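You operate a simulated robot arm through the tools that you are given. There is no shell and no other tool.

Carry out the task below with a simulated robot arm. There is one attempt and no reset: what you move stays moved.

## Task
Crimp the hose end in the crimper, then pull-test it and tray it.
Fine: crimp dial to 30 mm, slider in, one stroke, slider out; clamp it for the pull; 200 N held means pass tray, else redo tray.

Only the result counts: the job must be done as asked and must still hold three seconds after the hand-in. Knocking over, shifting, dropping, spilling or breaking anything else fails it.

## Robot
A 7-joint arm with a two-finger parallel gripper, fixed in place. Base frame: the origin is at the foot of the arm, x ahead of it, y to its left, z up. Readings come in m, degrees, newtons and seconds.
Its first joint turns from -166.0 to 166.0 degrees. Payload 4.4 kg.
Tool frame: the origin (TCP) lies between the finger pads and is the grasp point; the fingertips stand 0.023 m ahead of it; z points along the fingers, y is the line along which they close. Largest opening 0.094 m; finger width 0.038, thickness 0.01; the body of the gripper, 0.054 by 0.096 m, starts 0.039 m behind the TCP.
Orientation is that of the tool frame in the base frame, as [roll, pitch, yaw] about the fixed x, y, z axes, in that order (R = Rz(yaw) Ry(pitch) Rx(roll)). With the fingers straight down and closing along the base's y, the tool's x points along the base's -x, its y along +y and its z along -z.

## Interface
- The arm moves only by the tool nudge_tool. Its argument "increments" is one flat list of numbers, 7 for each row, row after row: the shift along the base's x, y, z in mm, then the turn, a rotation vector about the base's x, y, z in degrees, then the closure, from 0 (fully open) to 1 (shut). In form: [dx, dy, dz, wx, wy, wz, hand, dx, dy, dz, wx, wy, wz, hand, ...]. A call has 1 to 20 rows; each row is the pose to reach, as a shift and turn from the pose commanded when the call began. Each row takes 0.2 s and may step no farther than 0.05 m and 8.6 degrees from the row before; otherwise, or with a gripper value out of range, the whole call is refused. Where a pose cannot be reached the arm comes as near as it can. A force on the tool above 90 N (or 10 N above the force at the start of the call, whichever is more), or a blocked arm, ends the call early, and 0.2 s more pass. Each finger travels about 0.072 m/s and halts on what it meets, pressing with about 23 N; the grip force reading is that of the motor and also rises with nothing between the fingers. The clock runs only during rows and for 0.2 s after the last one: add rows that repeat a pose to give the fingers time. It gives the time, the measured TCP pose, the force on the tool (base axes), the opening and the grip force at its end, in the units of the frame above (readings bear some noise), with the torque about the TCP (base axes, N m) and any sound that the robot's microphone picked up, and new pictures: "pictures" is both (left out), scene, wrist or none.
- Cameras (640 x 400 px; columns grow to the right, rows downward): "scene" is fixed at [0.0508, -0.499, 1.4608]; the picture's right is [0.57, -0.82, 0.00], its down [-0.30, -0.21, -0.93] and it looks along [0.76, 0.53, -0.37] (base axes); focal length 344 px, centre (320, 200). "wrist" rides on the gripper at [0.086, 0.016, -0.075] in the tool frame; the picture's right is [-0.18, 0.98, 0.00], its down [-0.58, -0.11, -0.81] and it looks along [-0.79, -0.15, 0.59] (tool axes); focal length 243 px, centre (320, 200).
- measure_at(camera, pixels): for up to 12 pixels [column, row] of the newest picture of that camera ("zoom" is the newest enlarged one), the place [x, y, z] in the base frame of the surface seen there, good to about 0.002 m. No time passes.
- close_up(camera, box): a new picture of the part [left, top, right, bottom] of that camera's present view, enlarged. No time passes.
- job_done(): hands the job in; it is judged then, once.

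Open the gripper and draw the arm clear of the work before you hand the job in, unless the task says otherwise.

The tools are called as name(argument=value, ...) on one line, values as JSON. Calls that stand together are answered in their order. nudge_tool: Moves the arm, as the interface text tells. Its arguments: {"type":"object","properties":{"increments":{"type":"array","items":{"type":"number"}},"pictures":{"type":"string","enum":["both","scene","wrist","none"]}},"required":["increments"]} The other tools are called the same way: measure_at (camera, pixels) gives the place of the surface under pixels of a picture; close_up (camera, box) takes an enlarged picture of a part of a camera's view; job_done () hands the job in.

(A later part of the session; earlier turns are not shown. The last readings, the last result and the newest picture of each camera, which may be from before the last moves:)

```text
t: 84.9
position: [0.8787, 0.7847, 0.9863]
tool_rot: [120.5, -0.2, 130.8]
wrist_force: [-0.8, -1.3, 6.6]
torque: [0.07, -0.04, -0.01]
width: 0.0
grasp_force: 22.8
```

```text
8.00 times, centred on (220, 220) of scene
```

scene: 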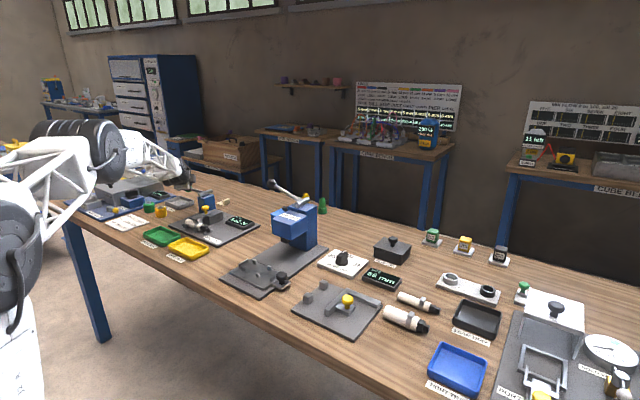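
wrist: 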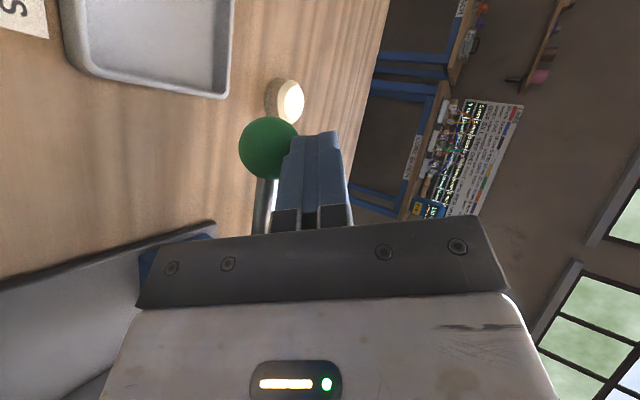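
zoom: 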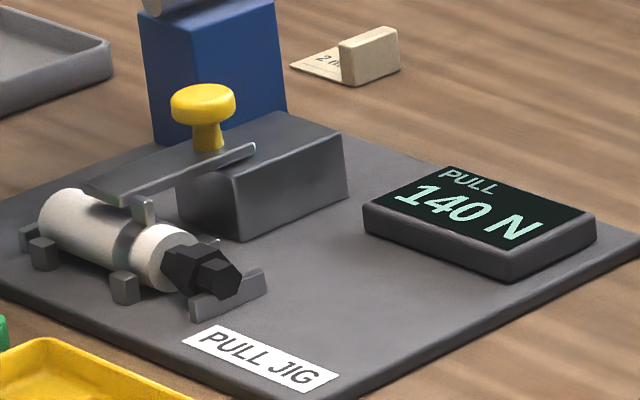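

Still 140 N though the lever moved further, and the fitting has shifted out. I press to the end of the lever's travel to be certain.

nudge_tool(increments=[0, 0, -5, 0, 0, 0, 1, 0, -0.5, -10, 0, 0, 0, 1, 0, -1, -15, 0, 0, 0, 1, 0, -1.5, -20, 0, 0, 0, 1], pictures="both")

close_up(camera="scene", box=[180, 195, 260, 245])

close_up(camera="scene", box=[160, 160, 260, 245])

```text
t: 85.9
position: [0.8799, 0.784, 0.9731]
tool_rot: [119.9, -0.2, 130.9]
wrist_force: [9.2, 22.2, 41.6]
torque: [0.87, -0.59, 0.13]
width: 0.0
grasp_force: 23.1
```

scene: 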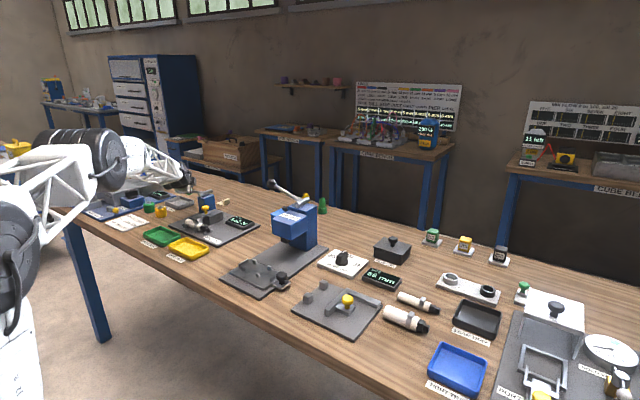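
wrist: 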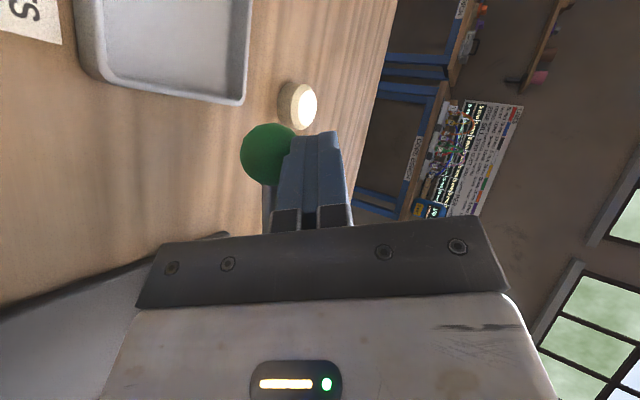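

```text
8.00 times, centred on (220, 220) of scene
```

zoom: 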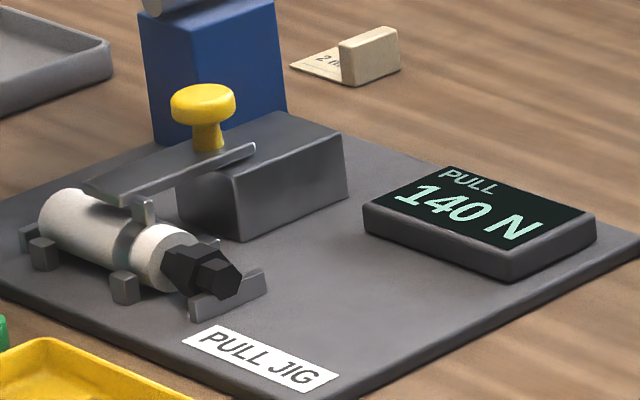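

```text
4.71 times, centred on (210, 202) of scene
```

zoom: 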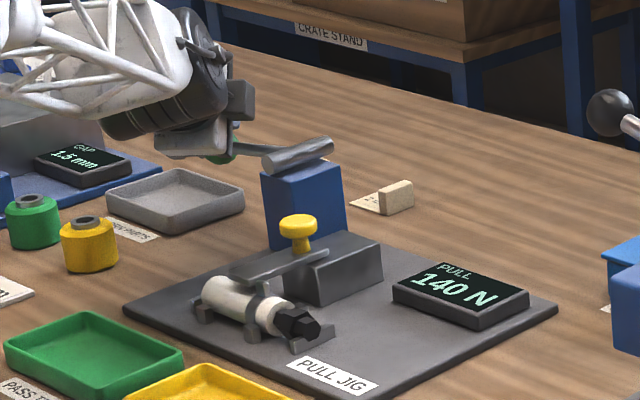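

The lever is at its end stop (41 N) and the display stays at 140 N: the 200 N wasn't held, so this goes to the redo tray. I let the lever rise slowly and back off.

nudge_tool(increments=[0, 0, 8, 0, 0, 0, 1, 0, 0, 16, 0, 0, 0, 1, 0, 0, 26, 0, 0, 0, 1, 0, 0, 36, 0, 0, 0, 1, 0, -2, 46, 0, 0, 0, 1, 0, -4, 58, 0, 0, 0, 1, 0, -4, 75, 0, 0, 0, 1, -2, -6, 100, 0, 0, 0, 1, -10, -15, 130, 0, 0, 0, 1, -30, -40, 160, 0, 0, 0, 1])

close_up(camera="scene", box=[160, 160, 260, 245])

```text
t: 88.1
position: [0.8481, 0.7404, 1.124]
tool_rot: [120.4, -0.1, 130.8]
wrist_force: [0.2, -0.4, -2.3]
torque: [0.04, -0.03, 0.03]
width: 0.0
grasp_force: 22.6
```

scene: 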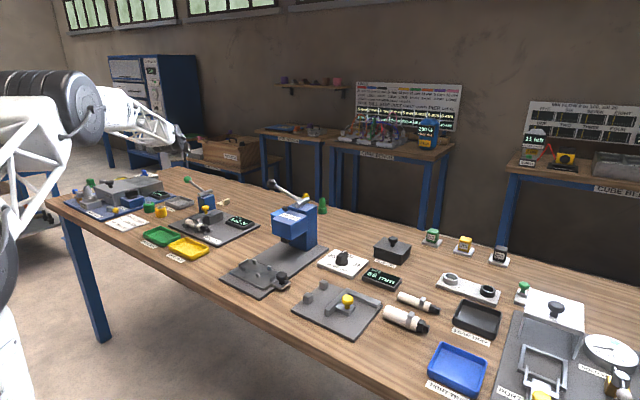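
wrist: 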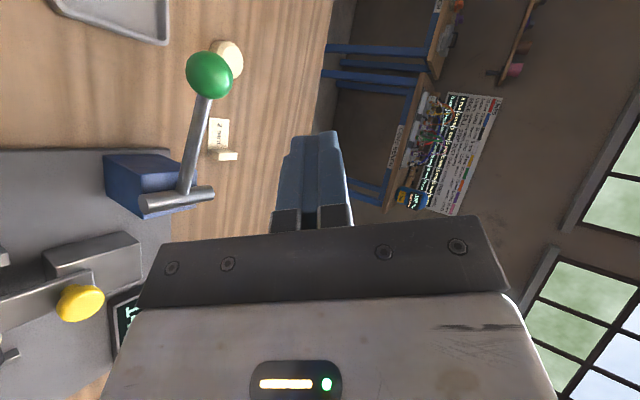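

```text
4.71 times, centred on (210, 202) of scene
```

zoom: 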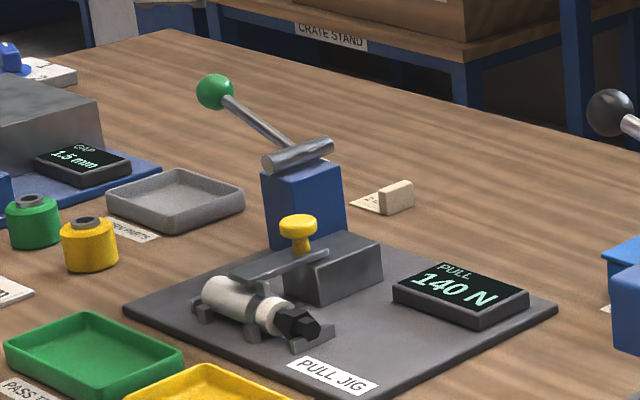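

The lever returned to rest and 140 N is latched. I retreat, level the tool and rotate back to yaw -90° to release the clamp.

nudge_tool(increments=[-25, -30, 20, 0, 0, 0, 1, -50, -60, 40, 0, 0, 0, 1, -65, -85, 50, -4.9, 5.7, 0, 1, -75, -105, 55, -9.8, 11.3, 0, 1, -85, -125, 60, -14.8, 17, 0, 1, -95, -140, 65, -19.7, 22.6, 0, 1, -105, -155, 70, -24.6, 28.3, 0, 1, -115, -165, 70, -29.5, 34, 0, 1, -125, -175, 70, -34.4, 39.6, 0, 1, -135, -185, 70, -39.5, 45.6, 0, 1, -135, -185, 70, -39.5, 45.6, 0, 1], pictures="none")

nudge_tool(increments=[0, -2, 0, 0, 0, 8.2, 0.3, 0, -4, 0, 0, 0, 16.4, 0.3, 0, -6, 0, 0, 0, 24.6, 0.3, 0, -8, 0, 0, 0, 32.8, 0.3, 0, -10, 0, 0, 0, 41, 0.3, 0, -12, 0, 0, 0, 49.2, 0.3, 0, -14, 0, 0, 0, 57.4, 0.3, 0, -16, 0, 0, 0, 65.6, 0.3, 0, -18, 0, 0, 0, 73.8, 0.3, 0, -20, 0, 0, 0, 82, 0.3, 0, -22, 0, 0, 0, 90.2, 0.3, 0, -24, 0, 0, 0, 98.4, 0.3, 0, -26, 0, 0, 0, 106.6, 0.3, 0, -28, 0, 0, 0, 114.8, 0.3, 0, -30, 0, 0, 0, 123, 0.3, 0, -32, 0, 0, 0, 131.2, 0.3, 0, -34, 0, 0, 0, 139, 0.3])

```text
t: 90.5
position: [0.7134, 0.5574, 1.1962]
tool_rot: [-179.1, 0.0, 130.7]
wrist_force: [0.3, 0.0, 0.0]
torque: [0.0, -0.02, -0.05]
width: 0.0001
grasp_force: 22.4
```

```text
t: 94.1
position: [0.7133, 0.5228, 1.1971]
tool_rot: [-179.3, 0.0, -90.1]
wrist_force: [0.0, -0.5, 0.2]
torque: [0.01, 0.01, -0.01]
width: 0.0657
grasp_force: 0.0
```

scene: 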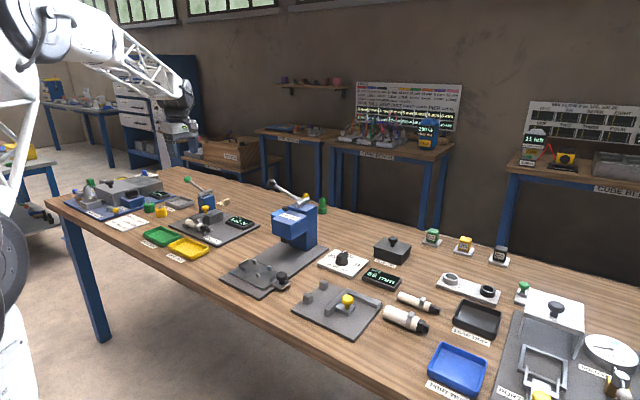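
wrist: 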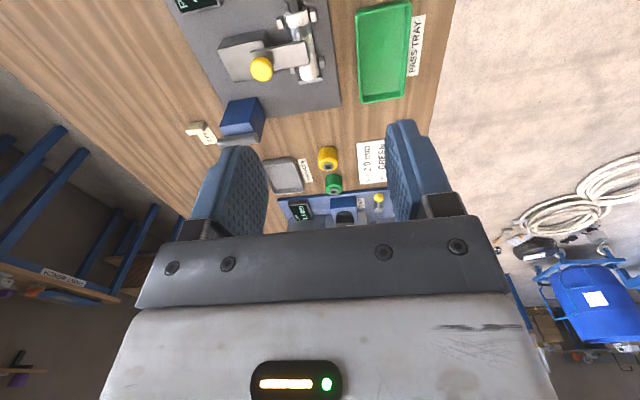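

Now I go back to the clamp knob (now at x≈0.807) with the same 24° tilt.

nudge_tool(increments=[25, -5, -20, 8, 0, 0, 0.3, 50, -10, -45, 16, 0, 0, 0.3, 75, -10, -75, 24, 0, 0, 0.3, 94, 0, -115, 24, 0, 0, 0.3, 94, 10, -155, 24, 0, 0, 0.3, 94, 25, -195, 24, 0, 0, 0.3, 94, 25, -195, 24, 0, 0, 0.3])

measure_at(camera="wrist", pixels=[[290, 80], [305, 80], [320, 80], [310, 95]])

```text
t: 95.7
position: [0.8084, 0.5491, 1.0001]
tool_rot: [-179.4, 24.0, -90.3]
wrist_force: [0.2, -0.8, -0.6]
torque: [-0.03, 0.0, 0.0]
width: 0.0659
grasp_force: 0.0
```

scene: 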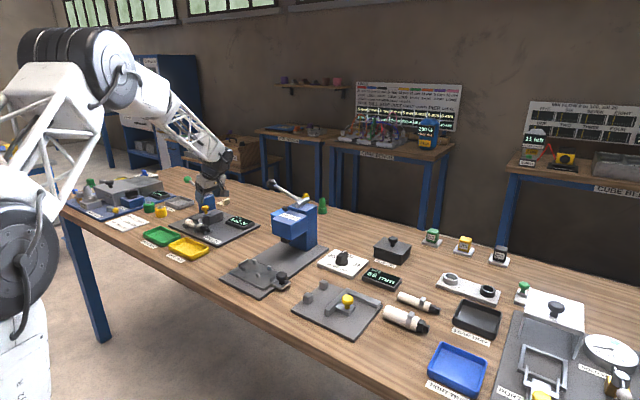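
wrist: 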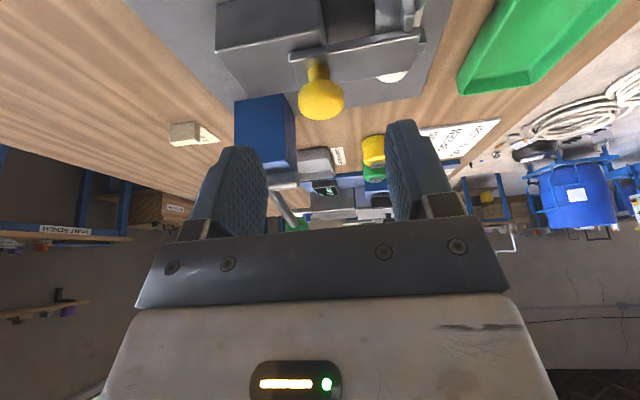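

```text
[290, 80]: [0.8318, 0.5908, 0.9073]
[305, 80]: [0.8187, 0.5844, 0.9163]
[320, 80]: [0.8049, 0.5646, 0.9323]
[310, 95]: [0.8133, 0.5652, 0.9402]
```

Knob centred at (321,98). I descend along the tool axis, grip and push the clamp back +x.

nudge_tool(increments=[-1, 8, -20, 0, 0, 0, 0.3, -1, 16, -40, 0, 0, 0, 0.3, -1, 20.5, -53, 0, 0, 0, 0.3, -1, 20.5, -53, 0, 0, 0, 0.6, -1, 20.5, -53, 0, 0, 0, 0.85, -1, 20.5, -53, 0, 0, 0, 0.85, -1, 20.5, -53, 0, 0, 0, 0.85], pictures="wrist")

```text
t: 97.3
position: [0.8062, 0.5688, 0.948]
tool_rot: [-179.5, 24.1, -90.2]
wrist_force: [18.0, 6.1, -4.1]
torque: [0.1, -0.27, -0.18]
width: 0.029
grasp_force: 44.7
```

wrist: 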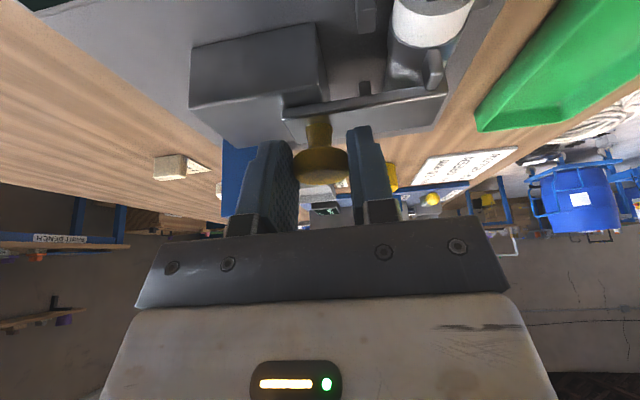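

nudge_tool(increments=[7, 0, 0, 0, 0, 0, 0.85, 14, 0, 0, 0, 0, 0, 0.85, 21, 0, 0, 0, 0, 0, 0.85, 28, 0, 0, 0, 0, 0, 0.85, 35, 0, 0, 0, 0, 0, 0.85, 40, 0, 0, 0, 0, 0, 0.85, 44, 0, 0, 0, 0, 0, 0.85, 44, 0, 0, 0, 0, 0, 0.85])

close_up(camera="scene", box=[170, 175, 260, 245])

```text
t: 99.1
position: [0.8512, 0.5695, 0.9493]
tool_rot: [-179.5, 24.1, -90.3]
wrist_force: [0.2, 4.4, -17.2]
torque: [-0.17, 0.03, 0.01]
width: 0.0288
grasp_force: 44.6
```

scene: 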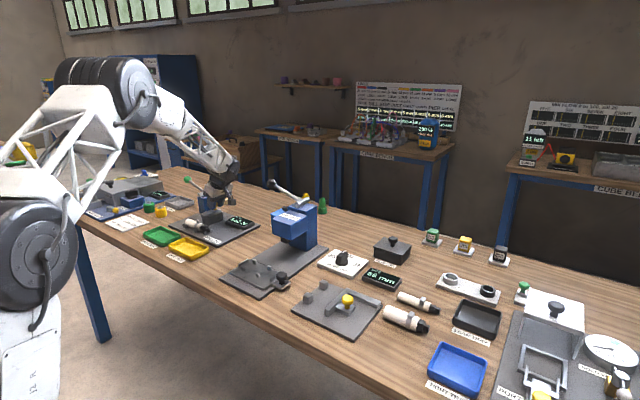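
wrist: 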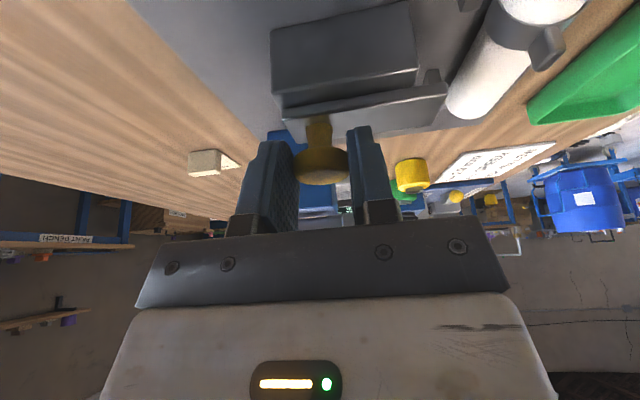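

```text
5.71 times, centred on (215, 210) of scene
```

zoom: 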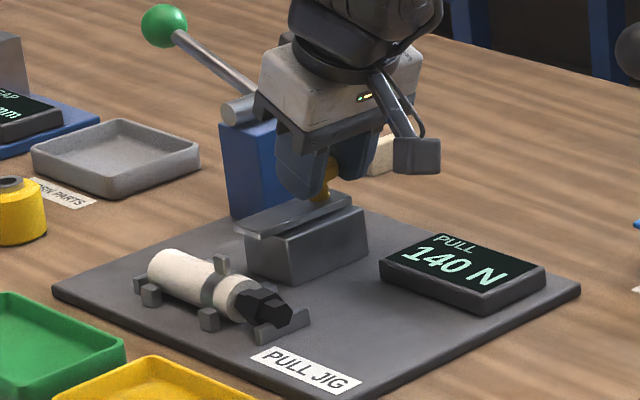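

Clamp is back at x=0.851 and the display still shows 140 N. I release, retreat and return above the hose.

nudge_tool(increments=[0, 0, 0, 0, 0, 0, 0.5, 0, 0, 0, 0, 0, 0, 0.3, 0, 0, 0, 0, 0, 0, 0.3, 0, -9, 20, 0, 0, 0, 0.3, 0, -22, 50, 0, 0, 0, 0.3, -20, -25, 80, -8, 0, 0, 0.47, -50, -18, 95, -16, 0, 0, 0.47, -80, -12, 100, -24, 0, 0, 0.47, -97.5, -10, 100, -24, 0, 0, 0.47, -97.5, -10, 100, -24, 0, 0, 0.47])

close_up(camera="wrist", box=[180, 0, 440, 200])

close_up(camera="scene", box=[180, 195, 250, 245])

measure_at(camera="zoom", pixels=[[110, 195], [150, 215], [195, 240], [250, 270], [262, 280], [85, 205], [180, 205], [72, 240], [160, 285]])

```text
t: 101.3
position: [0.7521, 0.5579, 1.048]
tool_rot: [-179.4, -0.1, -90.4]
wrist_force: [0.7, 0.0, -0.8]
torque: [-0.01, 0.02, -0.02]
width: 0.0499
grasp_force: 0.1
```

scene: 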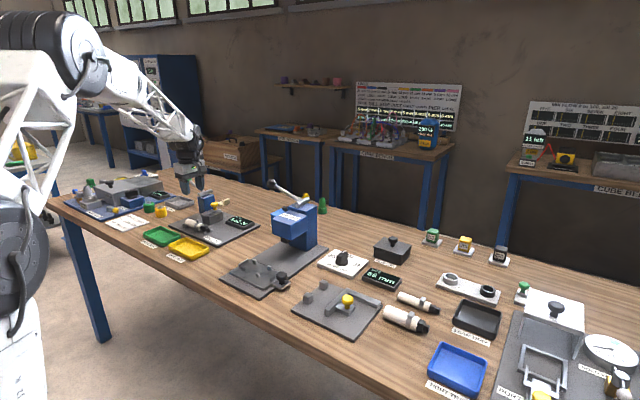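
wrist: 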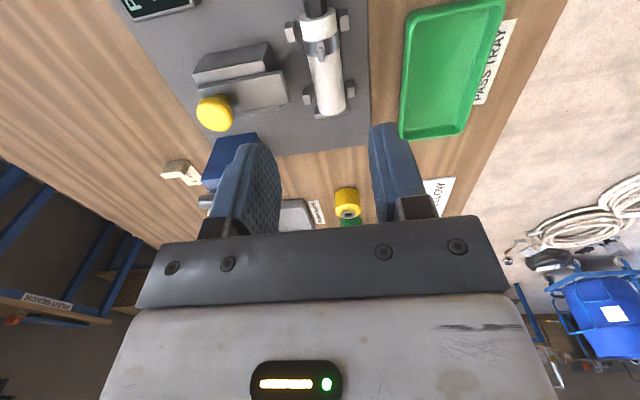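

```text
2.00 times, centred on (310, 100) of wrist
```

zoom: 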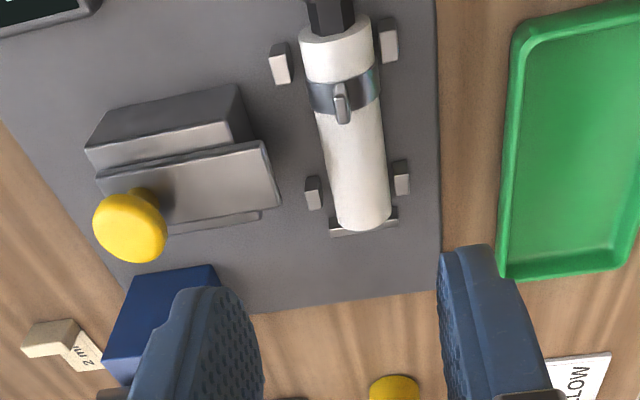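

```text
8.00 times, centred on (215, 220) of scene
```

zoom: 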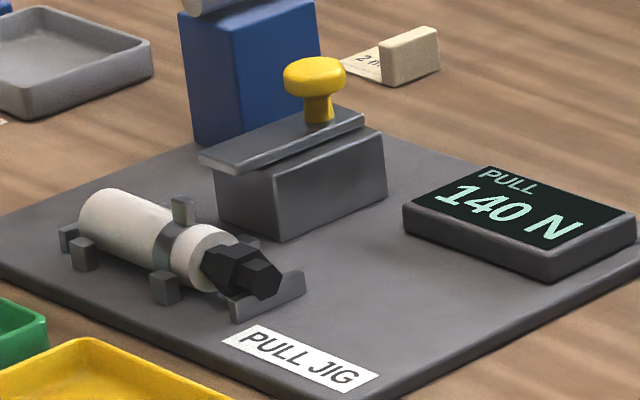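

```text
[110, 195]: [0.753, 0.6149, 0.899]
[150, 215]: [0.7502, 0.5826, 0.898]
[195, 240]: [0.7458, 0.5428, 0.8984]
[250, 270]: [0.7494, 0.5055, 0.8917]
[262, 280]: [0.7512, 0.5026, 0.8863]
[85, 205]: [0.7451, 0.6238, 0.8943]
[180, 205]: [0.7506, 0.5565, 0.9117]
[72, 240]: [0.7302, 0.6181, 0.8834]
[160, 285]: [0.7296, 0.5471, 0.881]
```

The hose body is still in the nest, with the fitting slid out ~10 mm. I lower onto it at the same grasp spot with the partly opened fingers and grip.

nudge_tool(increments=[1.3, 10, -40, 0, 0, 0, 0.47, 1.3, 21, -80, 0, 0, 0, 0.47, 1.3, 21, -115, 0, 0, 0, 0.47, 1.3, 21, -135, 0, 0, 0, 0.47, 1.3, 21, -147, 0, 0, 0, 0.47, 1.3, 21, -147, 0, 0, 0, 0.6, 1.3, 21, -147, 0, 0, 0, 0.8, 1.3, 21, -147, 0, 0, 0, 0.8])

close_up(camera="scene", box=[180, 195, 250, 245])

```text
t: 102.5
position: [0.7583, 0.5823, 0.9156]
tool_rot: [-178.4, 0.6, -90.3]
wrist_force: [0.3, -0.5, 8.7]
torque: [-0.15, -0.31, 0.02]
width: 0.0379
grasp_force: 0.6
stopped in row 6: the force on the tool passed its limit at 97 N (the readings are from after the stop); the commanded pose is now the measured one
```

scene: 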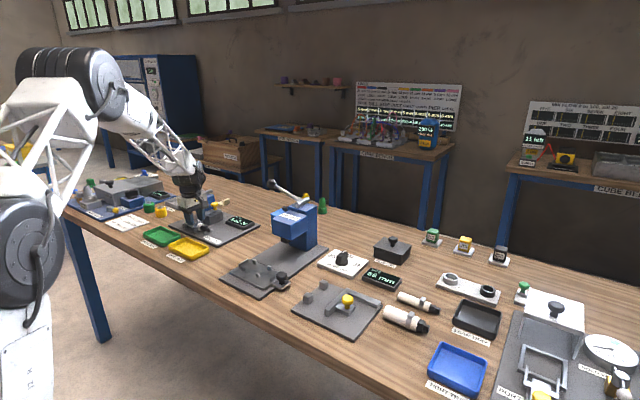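
wrist: 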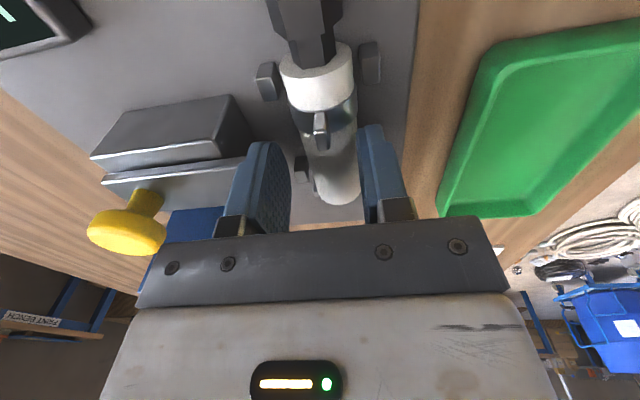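

```text
8.00 times, centred on (215, 220) of scene
```

zoom: 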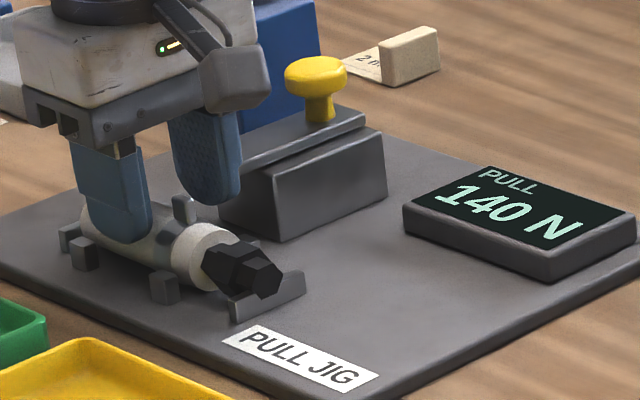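

Something stopped the descent at TCP z=0.9156 (force limit), with the tool pushed +x by ~5 mm. I open slightly and rise 40 mm to inspect.

nudge_tool(increments=[0, 0, 2, 0, 0, 0, 0.47, -2, -1, 10, 0, 0, 0, 0.47, -5, -3, 40, -0.7, -1.5, 0, 0.47, -5, -3, 40, -0.7, -1.5, 0, 0.47])

close_up(camera="wrist", box=[180, 0, 440, 200])

close_up(camera="scene", box=[180, 195, 250, 245])

```text
t: 103.5
position: [0.7535, 0.5786, 0.9554]
tool_rot: [-177.0, -0.1, -90.4]
wrist_force: [-0.1, -0.6, 0.5]
torque: [-0.01, 0.02, 0.01]
width: 0.0496
grasp_force: 0.0
```

scene: 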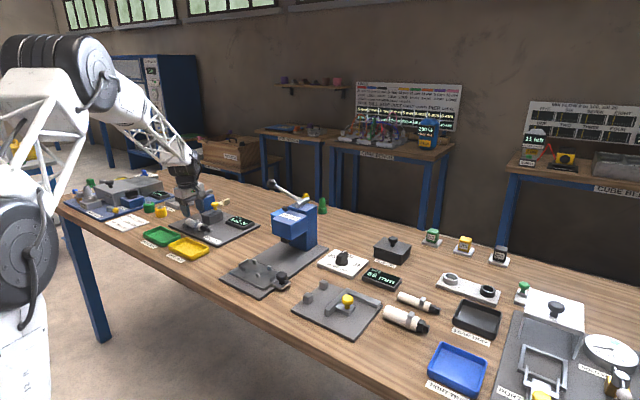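
wrist: 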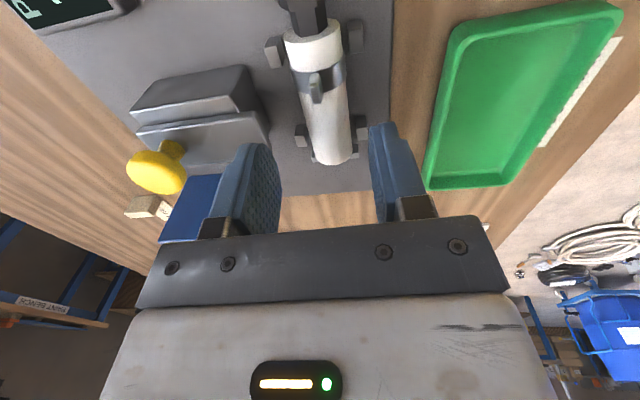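

```text
2.00 times, centred on (310, 100) of wrist
```

zoom: 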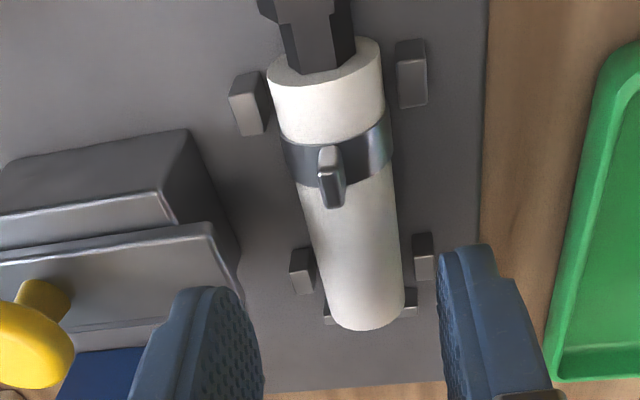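

```text
8.00 times, centred on (215, 220) of scene
```

zoom: 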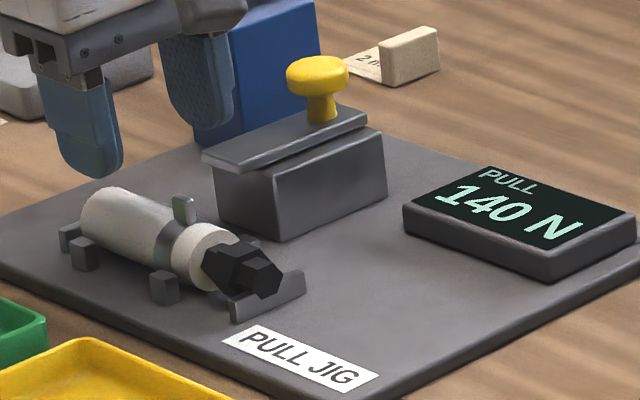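

The tool has a 3° lean (my correction sign was wrong). I measure the clamp plate corner, posts, and hose before retrying.

measure_at(camera="zoom", pixels=[[170, 160], [120, 265], [300, 270], [247, 105], [410, 75], [422, 250], [350, 250], [320, 250], [395, 250], [60, 230], [413, 300], [326, 312]])

close_up(camera="wrist", box=[180, 0, 440, 200])

measure_at(camera="zoom", pixels=[[205, 225], [210, 240], [225, 285], [300, 252], [425, 236], [300, 270], [335, 165], [375, 315], [345, 180], [310, 180], [380, 180], [350, 110]])

```text
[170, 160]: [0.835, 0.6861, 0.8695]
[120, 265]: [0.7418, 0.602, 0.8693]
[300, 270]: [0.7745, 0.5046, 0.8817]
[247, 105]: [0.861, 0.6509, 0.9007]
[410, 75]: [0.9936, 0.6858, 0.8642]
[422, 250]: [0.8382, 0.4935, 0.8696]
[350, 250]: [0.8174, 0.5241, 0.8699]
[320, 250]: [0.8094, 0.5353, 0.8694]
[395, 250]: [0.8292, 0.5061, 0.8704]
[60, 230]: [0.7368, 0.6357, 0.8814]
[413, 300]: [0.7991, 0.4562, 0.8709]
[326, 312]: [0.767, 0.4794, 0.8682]
```

```text
2.00 times, centred on (310, 100) of wrist
```

zoom: 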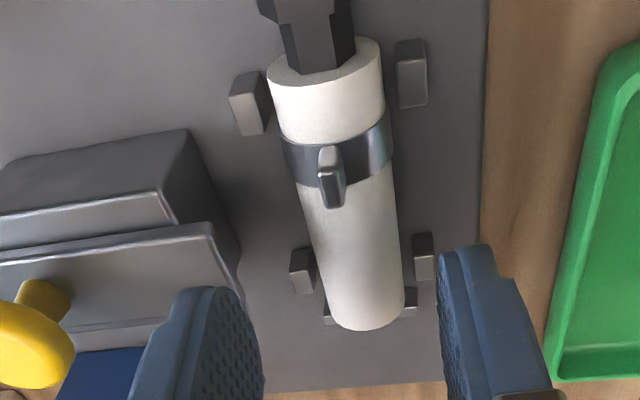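

```text
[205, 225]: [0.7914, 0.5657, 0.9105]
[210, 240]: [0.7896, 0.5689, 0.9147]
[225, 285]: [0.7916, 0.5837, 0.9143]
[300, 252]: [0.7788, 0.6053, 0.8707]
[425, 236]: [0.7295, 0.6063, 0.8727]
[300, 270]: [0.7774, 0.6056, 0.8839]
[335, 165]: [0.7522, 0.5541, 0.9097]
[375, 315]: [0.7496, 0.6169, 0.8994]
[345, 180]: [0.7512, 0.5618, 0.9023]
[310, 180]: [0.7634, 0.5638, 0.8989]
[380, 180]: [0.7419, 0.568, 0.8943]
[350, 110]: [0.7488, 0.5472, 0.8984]
```

The clamp plate front edge is at x≈0.789, so my half-open finger was too close to it and to the rear posts. I level the tool, narrow the opening to ~40 mm, and recentre at (0.752, 0.576).

nudge_tool(increments=[-1.5, -2.5, 0, 0, 3, 0, 0.57, -1.5, -2.5, 0, 0, 3, 0, 0.57, -1.5, -2.5, 0, 0, 3, 0, 0.57])

close_up(camera="wrist", box=[180, 20, 460, 240])

```text
t: 104.3
position: [0.752, 0.5767, 0.9552]
tool_rot: [179.9, -0.2, -90.4]
wrist_force: [1.4, -0.3, -0.1]
torque: [-0.02, 0.02, 0.03]
width: 0.0403
grasp_force: 0.1
```

scene: 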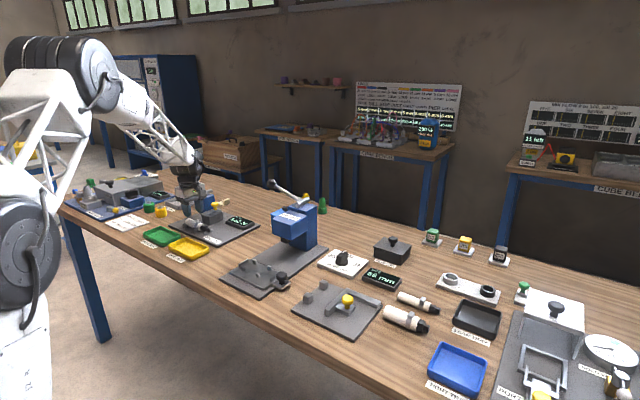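
wrist: 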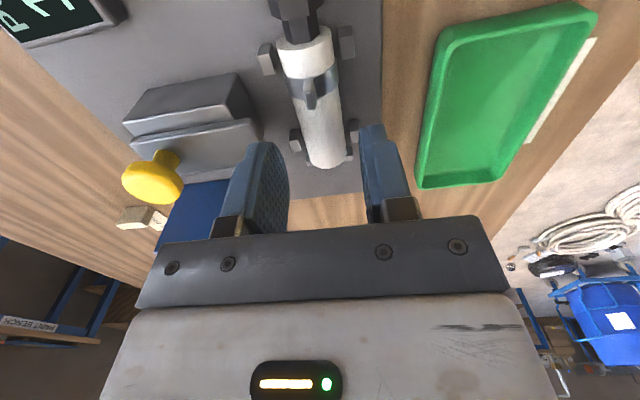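

```text
1.82 times, centred on (320, 130) of wrist
```

zoom: 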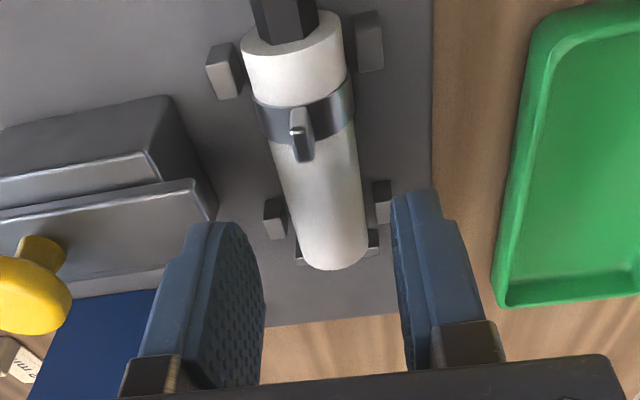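

Level and centred now. I descend in small steps, pausing at TCP z≈0.915.

nudge_tool(increments=[0, -0.5, -15, 0, 0, 0, 0.57, 0, -0.5, -28, 0, 0, 0, 0.57, 0, -0.5, -40, 0, 0, 0, 0.57])

close_up(camera="scene", box=[180, 195, 250, 245])

```text
t: 105.2
position: [0.753, 0.5765, 0.9143]
tool_rot: [180.0, -0.1, -90.4]
wrist_force: [0.0, -0.3, 0.2]
torque: [0.02, 0.0, -0.01]
width: 0.0407
grasp_force: 0.1
```

scene: 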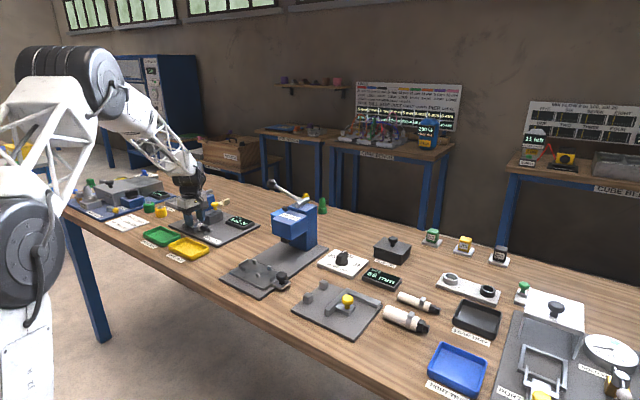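
wrist: 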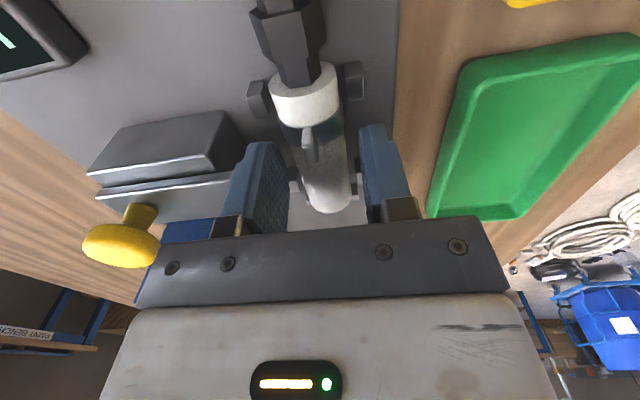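

```text
8.00 times, centred on (215, 220) of scene
```

zoom: 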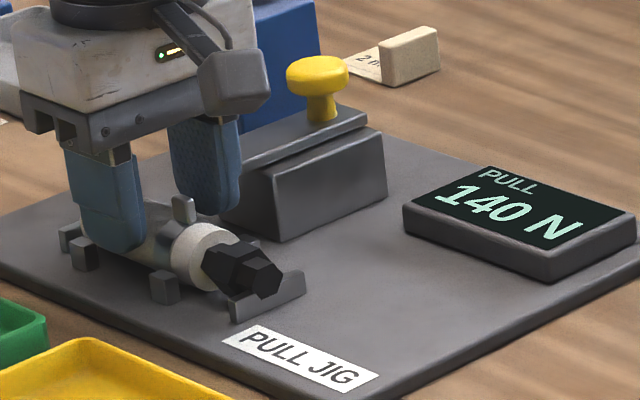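

No contact at 0.914. I lower another 14 mm in 4 mm steps.

nudge_tool(increments=[0, 0, -4, 0, 0, 0, 0.57, 0, 0, -8, 0, 0, 0, 0.57, 0, 0, -12, 0, 0, 0, 0.57, 0, 0, -14, 0, 0, 0, 0.57], pictures="none")

```text
t: 106.2
position: [0.7523, 0.5752, 0.9006]
tool_rot: [-180.0, 0.0, -90.4]
wrist_force: [-0.1, 1.1, -0.6]
torque: [0.05, -0.03, 0.01]
width: 0.0404
grasp_force: 0.1
```

Clean descent to z≈0.9006 with no force. I close on the hose and lift straight up slightly.

nudge_tool(increments=[0, 0, 0, 0, 0, 0, 0.7, 0, 0, 0, 0, 0, 0, 0.8, 0, 0, 0, 0, 0, 0, 0.8, 0, 0, 0, 0, 0, 0, 0.8, 0, 0, 10, 0, 0, 0, 0.8, 0, 0, 25, 0, 0, 0, 0.8])

close_up(camera="scene", box=[180, 195, 250, 245])

```text
t: 107.5
position: [0.7518, 0.5751, 0.9254]
tool_rot: [-180.0, -0.3, -90.3]
wrist_force: [0.2, 0.1, -1.3]
torque: [0.03, -0.01, 0.0]
width: 0.0293
grasp_force: 23.1
```

scene: 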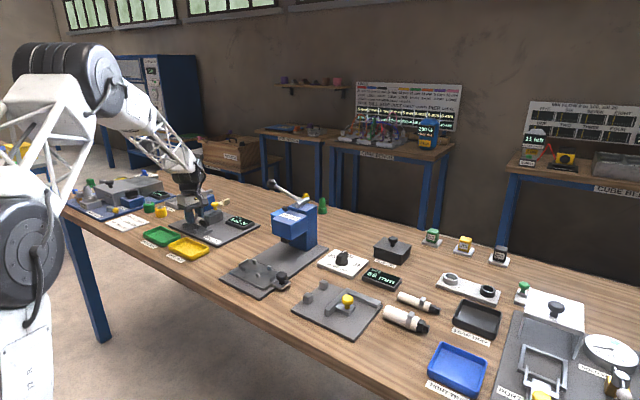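
wrist: 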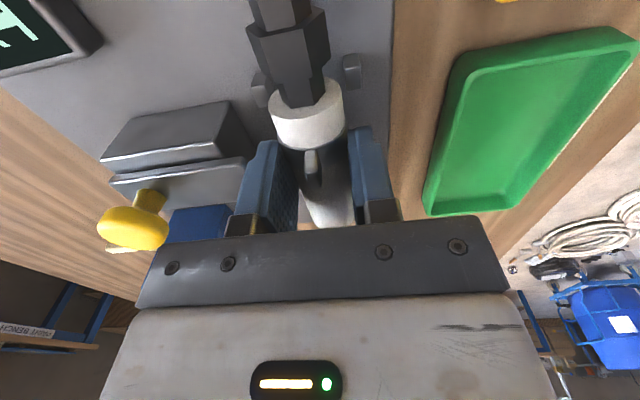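

```text
8.00 times, centred on (215, 220) of scene
```

zoom: 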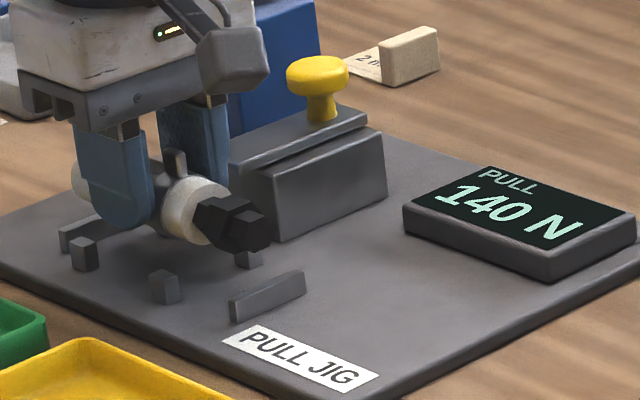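

The hose is lifted. I raise it higher and measure the yellow redo tray's extents.

nudge_tool(increments=[0, 0, 30, 0, 0, 0, 0.8, -5, -5, 70, 0, 0, 0, 0.8, -10, -10, 95, 0, 0, 0, 0.8], pictures="scene")

close_up(camera="scene", box=[135, 215, 220, 268])

measure_at(camera="scene", pixels=[[188, 247], [169, 248], [190, 260], [208, 248], [188, 237], [176, 247], [189, 256], [202, 248], [188, 241]])

```text
t: 108.3
position: [0.7424, 0.5646, 1.0174]
tool_rot: [179.9, -0.1, -90.5]
wrist_force: [0.0, 1.2, -1.3]
torque: [-0.01, -0.04, -0.01]
width: 0.0293
grasp_force: 22.8
```

scene: 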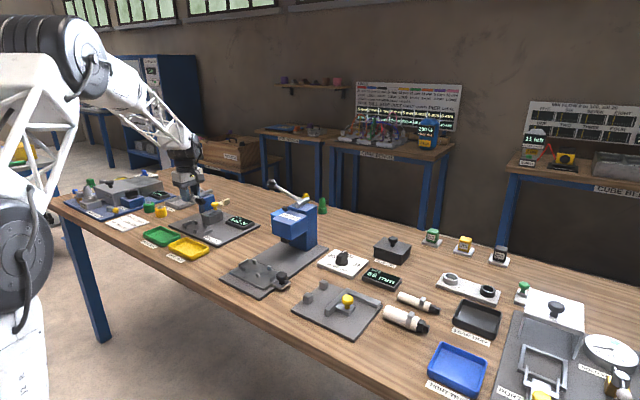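

```text
7.53 times, centred on (178, 242) of scene
```

zoom: 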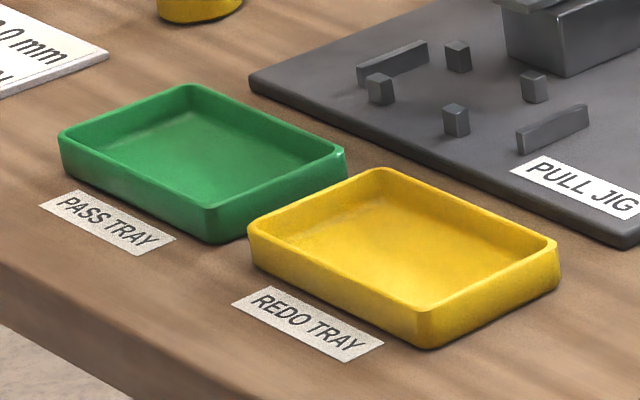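

```text
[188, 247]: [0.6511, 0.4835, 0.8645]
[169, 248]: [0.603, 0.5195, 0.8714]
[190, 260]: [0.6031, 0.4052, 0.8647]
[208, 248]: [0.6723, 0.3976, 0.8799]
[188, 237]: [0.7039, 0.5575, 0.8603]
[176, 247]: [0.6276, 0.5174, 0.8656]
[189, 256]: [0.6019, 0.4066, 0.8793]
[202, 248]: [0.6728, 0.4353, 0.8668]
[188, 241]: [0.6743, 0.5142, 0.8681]
```

I measure the yellow tray's rim corners on the zoom.

measure_at(camera="zoom", pixels=[[252, 232], [425, 313], [552, 243], [380, 171], [400, 240], [310, 200], [470, 205], [335, 275], [490, 280], [340, 152]])

```text
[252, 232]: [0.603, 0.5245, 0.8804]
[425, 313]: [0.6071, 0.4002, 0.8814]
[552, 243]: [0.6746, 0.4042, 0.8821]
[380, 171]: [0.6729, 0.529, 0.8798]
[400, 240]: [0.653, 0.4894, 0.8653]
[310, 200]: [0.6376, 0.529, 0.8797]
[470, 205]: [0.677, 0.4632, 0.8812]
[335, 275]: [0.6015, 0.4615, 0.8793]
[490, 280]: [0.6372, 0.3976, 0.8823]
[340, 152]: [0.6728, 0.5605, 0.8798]
```

Tray inner span is about y 0.401–0.526, x 0.604–0.673, floor z 0.865. I check the present hose length (after slip) in the wrist and scene views.

close_up(camera="wrist", box=[220, 0, 400, 240])

close_up(camera="scene", box=[165, 165, 235, 225])

measure_at(camera="zoom", pixels=[[200, 165], [220, 180], [235, 190], [290, 205], [305, 210], [318, 215], [330, 218], [190, 160], [260, 195]])

```text
1.67 times, centred on (310, 120) of wrist
```

zoom: 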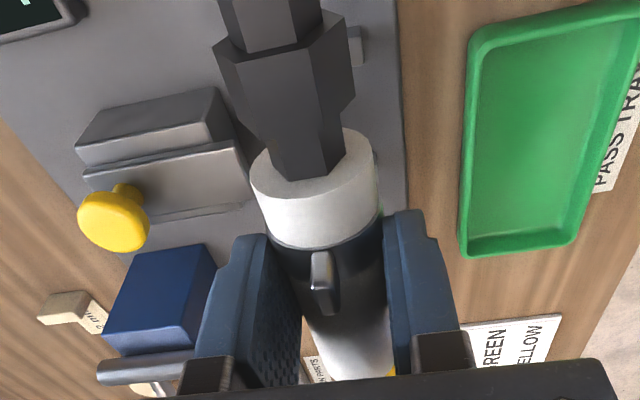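

```text
6.67 times, centred on (200, 195) of scene
```

zoom: 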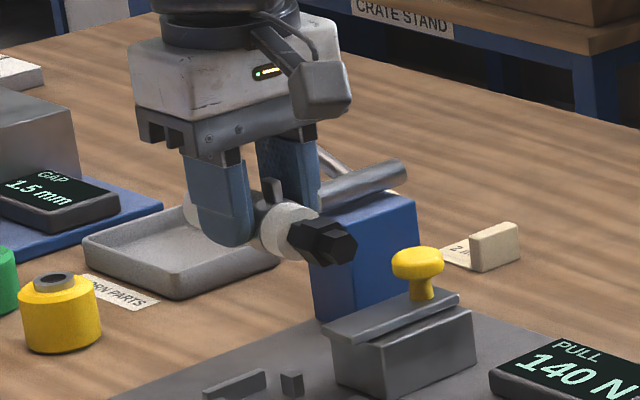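

```text
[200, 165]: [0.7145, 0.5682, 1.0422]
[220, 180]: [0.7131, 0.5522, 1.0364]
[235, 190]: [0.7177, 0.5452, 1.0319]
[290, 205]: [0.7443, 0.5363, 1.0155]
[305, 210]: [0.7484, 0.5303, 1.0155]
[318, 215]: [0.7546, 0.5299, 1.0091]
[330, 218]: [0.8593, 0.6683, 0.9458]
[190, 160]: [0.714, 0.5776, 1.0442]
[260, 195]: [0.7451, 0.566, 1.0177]
```

I measure both ends of the held hose.

measure_at(camera="zoom", pixels=[[345, 250], [352, 245], [335, 240], [280, 230], [305, 235], [188, 210], [192, 200], [272, 190]])

close_up(camera="wrist", box=[220, 0, 400, 240])

measure_at(camera="zoom", pixels=[[270, 10], [280, 60], [300, 120], [310, 155], [310, 210], [350, 345]])

```text
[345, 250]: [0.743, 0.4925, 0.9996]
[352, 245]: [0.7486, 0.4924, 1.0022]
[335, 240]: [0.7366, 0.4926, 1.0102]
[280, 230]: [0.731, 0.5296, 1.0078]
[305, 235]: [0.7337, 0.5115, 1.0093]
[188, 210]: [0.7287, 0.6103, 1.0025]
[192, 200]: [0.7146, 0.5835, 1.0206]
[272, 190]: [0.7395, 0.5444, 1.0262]
```

```text
1.67 times, centred on (310, 120) of wrist
```

zoom: 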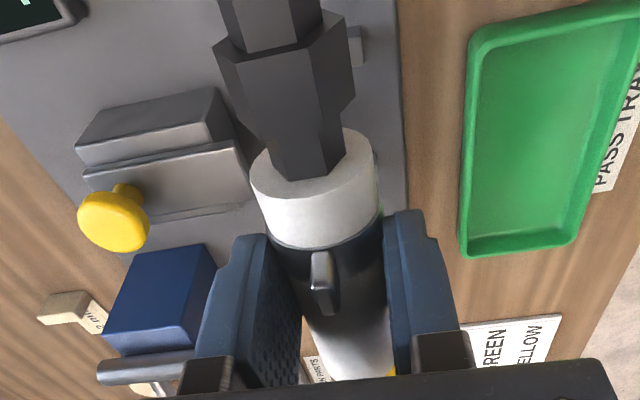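

```text
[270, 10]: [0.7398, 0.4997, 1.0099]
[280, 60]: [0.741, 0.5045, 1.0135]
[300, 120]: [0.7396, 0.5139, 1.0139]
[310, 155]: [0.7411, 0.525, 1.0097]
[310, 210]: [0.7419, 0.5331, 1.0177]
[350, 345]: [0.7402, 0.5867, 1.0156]
```

Hose length is ~0.12 m with tip 72 mm and tail ~47 mm from the TCP, so it fits the tray lengthwise. I measure the tray's inner walls for exact centring.

close_up(camera="scene", box=[165, 230, 213, 264])

measure_at(camera="zoom", pixels=[[135, 125], [150, 140], [165, 155], [175, 165], [420, 265], [440, 280], [450, 290], [460, 300], [480, 310], [300, 200], [250, 320], [400, 130]])

```text
11.76 times, centred on (189, 247) of scene
```

zoom: 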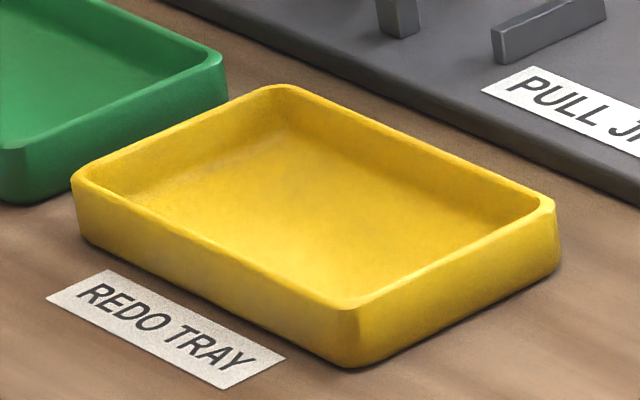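

```text
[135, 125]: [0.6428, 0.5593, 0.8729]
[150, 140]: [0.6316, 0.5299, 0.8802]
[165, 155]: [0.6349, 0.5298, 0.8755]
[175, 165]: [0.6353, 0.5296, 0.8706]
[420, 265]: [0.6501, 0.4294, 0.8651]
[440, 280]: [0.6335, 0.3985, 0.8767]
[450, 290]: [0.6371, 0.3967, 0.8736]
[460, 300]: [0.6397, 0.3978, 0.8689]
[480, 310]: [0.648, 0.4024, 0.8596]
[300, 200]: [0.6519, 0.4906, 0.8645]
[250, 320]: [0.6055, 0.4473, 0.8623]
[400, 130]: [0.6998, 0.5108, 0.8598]
```

Inner tray: y 0.401–0.530, x 0.606–0.677, centre (0.641, 0.465). I carry the hose over it with TCP at (0.641, 0.478) and check.

nudge_tool(increments=[-25, -22, 0, 0, 0, 0, 0.8, -50, -44, 0, 0, 0, 0, 0.8, -75, -66, -10, 0, 0, 0, 0.8, -101, -86.5, -40, 0, 0, 0.4, 0.8, -101, -86.5, -70, 0, 0, 0.4, 0.8, -101, -86.5, -70, 0, 0, 0.4, 0.8])

close_up(camera="scene", box=[150, 205, 230, 265])

close_up(camera="wrist", box=[180, 0, 460, 240])

```text
t: 109.8
position: [0.6418, 0.4778, 0.9499]
tool_rot: [180.0, -0.1, -90.0]
wrist_force: [-0.2, -0.3, -0.9]
torque: [0.03, 0.04, -0.02]
width: 0.0293
grasp_force: 23.4
```

scene: 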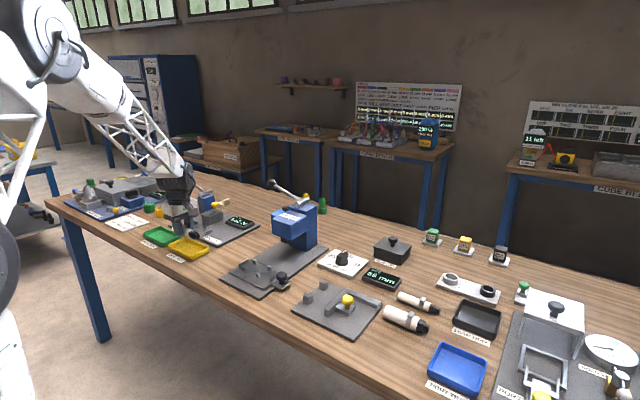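
wrist: 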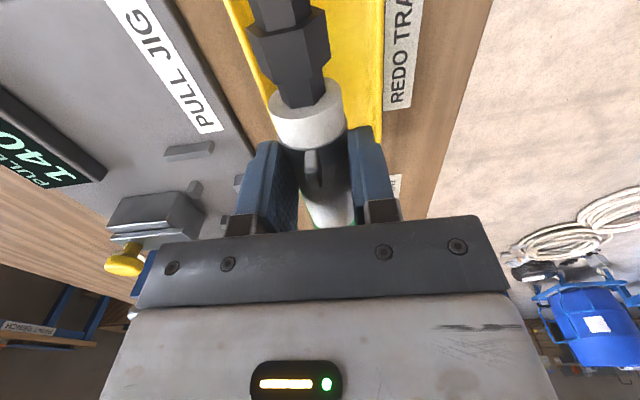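

```text
6.67 times, centred on (190, 235) of scene
```

zoom: 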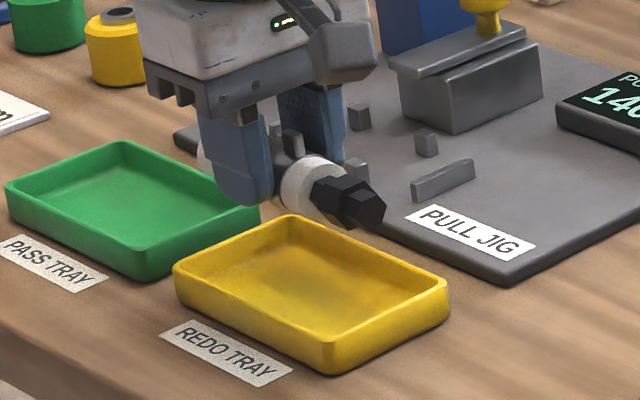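

```text
1.67 times, centred on (320, 120) of wrist
```

zoom: 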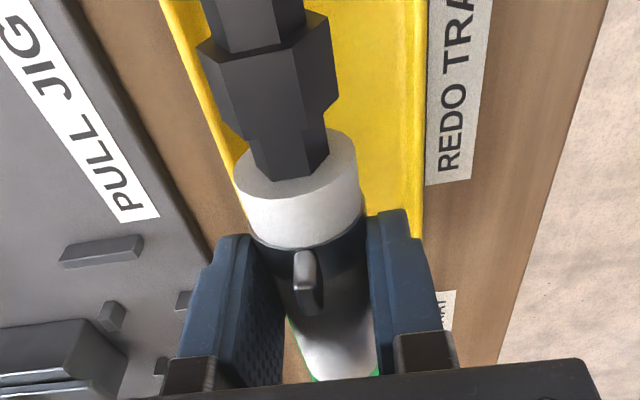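

Positioned above the redo tray. I verify the hose ends' y positions before lowering.

close_up(camera="scene", box=[150, 205, 230, 265])

measure_at(camera="zoom", pixels=[[365, 210], [372, 212], [203, 155], [205, 165], [200, 150], [320, 290], [210, 160]])

```text
6.67 times, centred on (190, 235) of scene
```

zoom: 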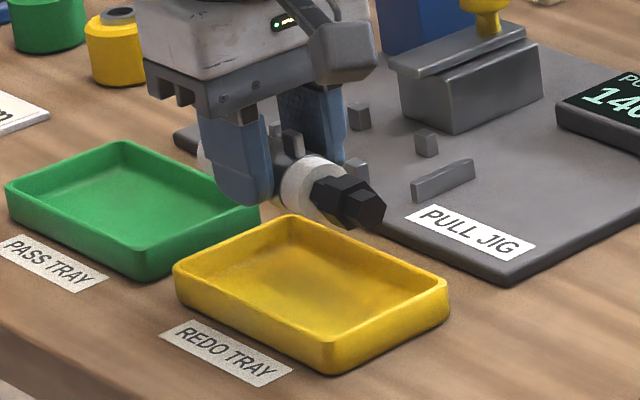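

```text
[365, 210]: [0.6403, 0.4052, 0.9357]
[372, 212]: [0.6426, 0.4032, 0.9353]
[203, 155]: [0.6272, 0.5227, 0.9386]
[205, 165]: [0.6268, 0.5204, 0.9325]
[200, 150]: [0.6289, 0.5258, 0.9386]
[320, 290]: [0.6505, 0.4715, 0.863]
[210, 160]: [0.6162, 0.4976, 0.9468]
```

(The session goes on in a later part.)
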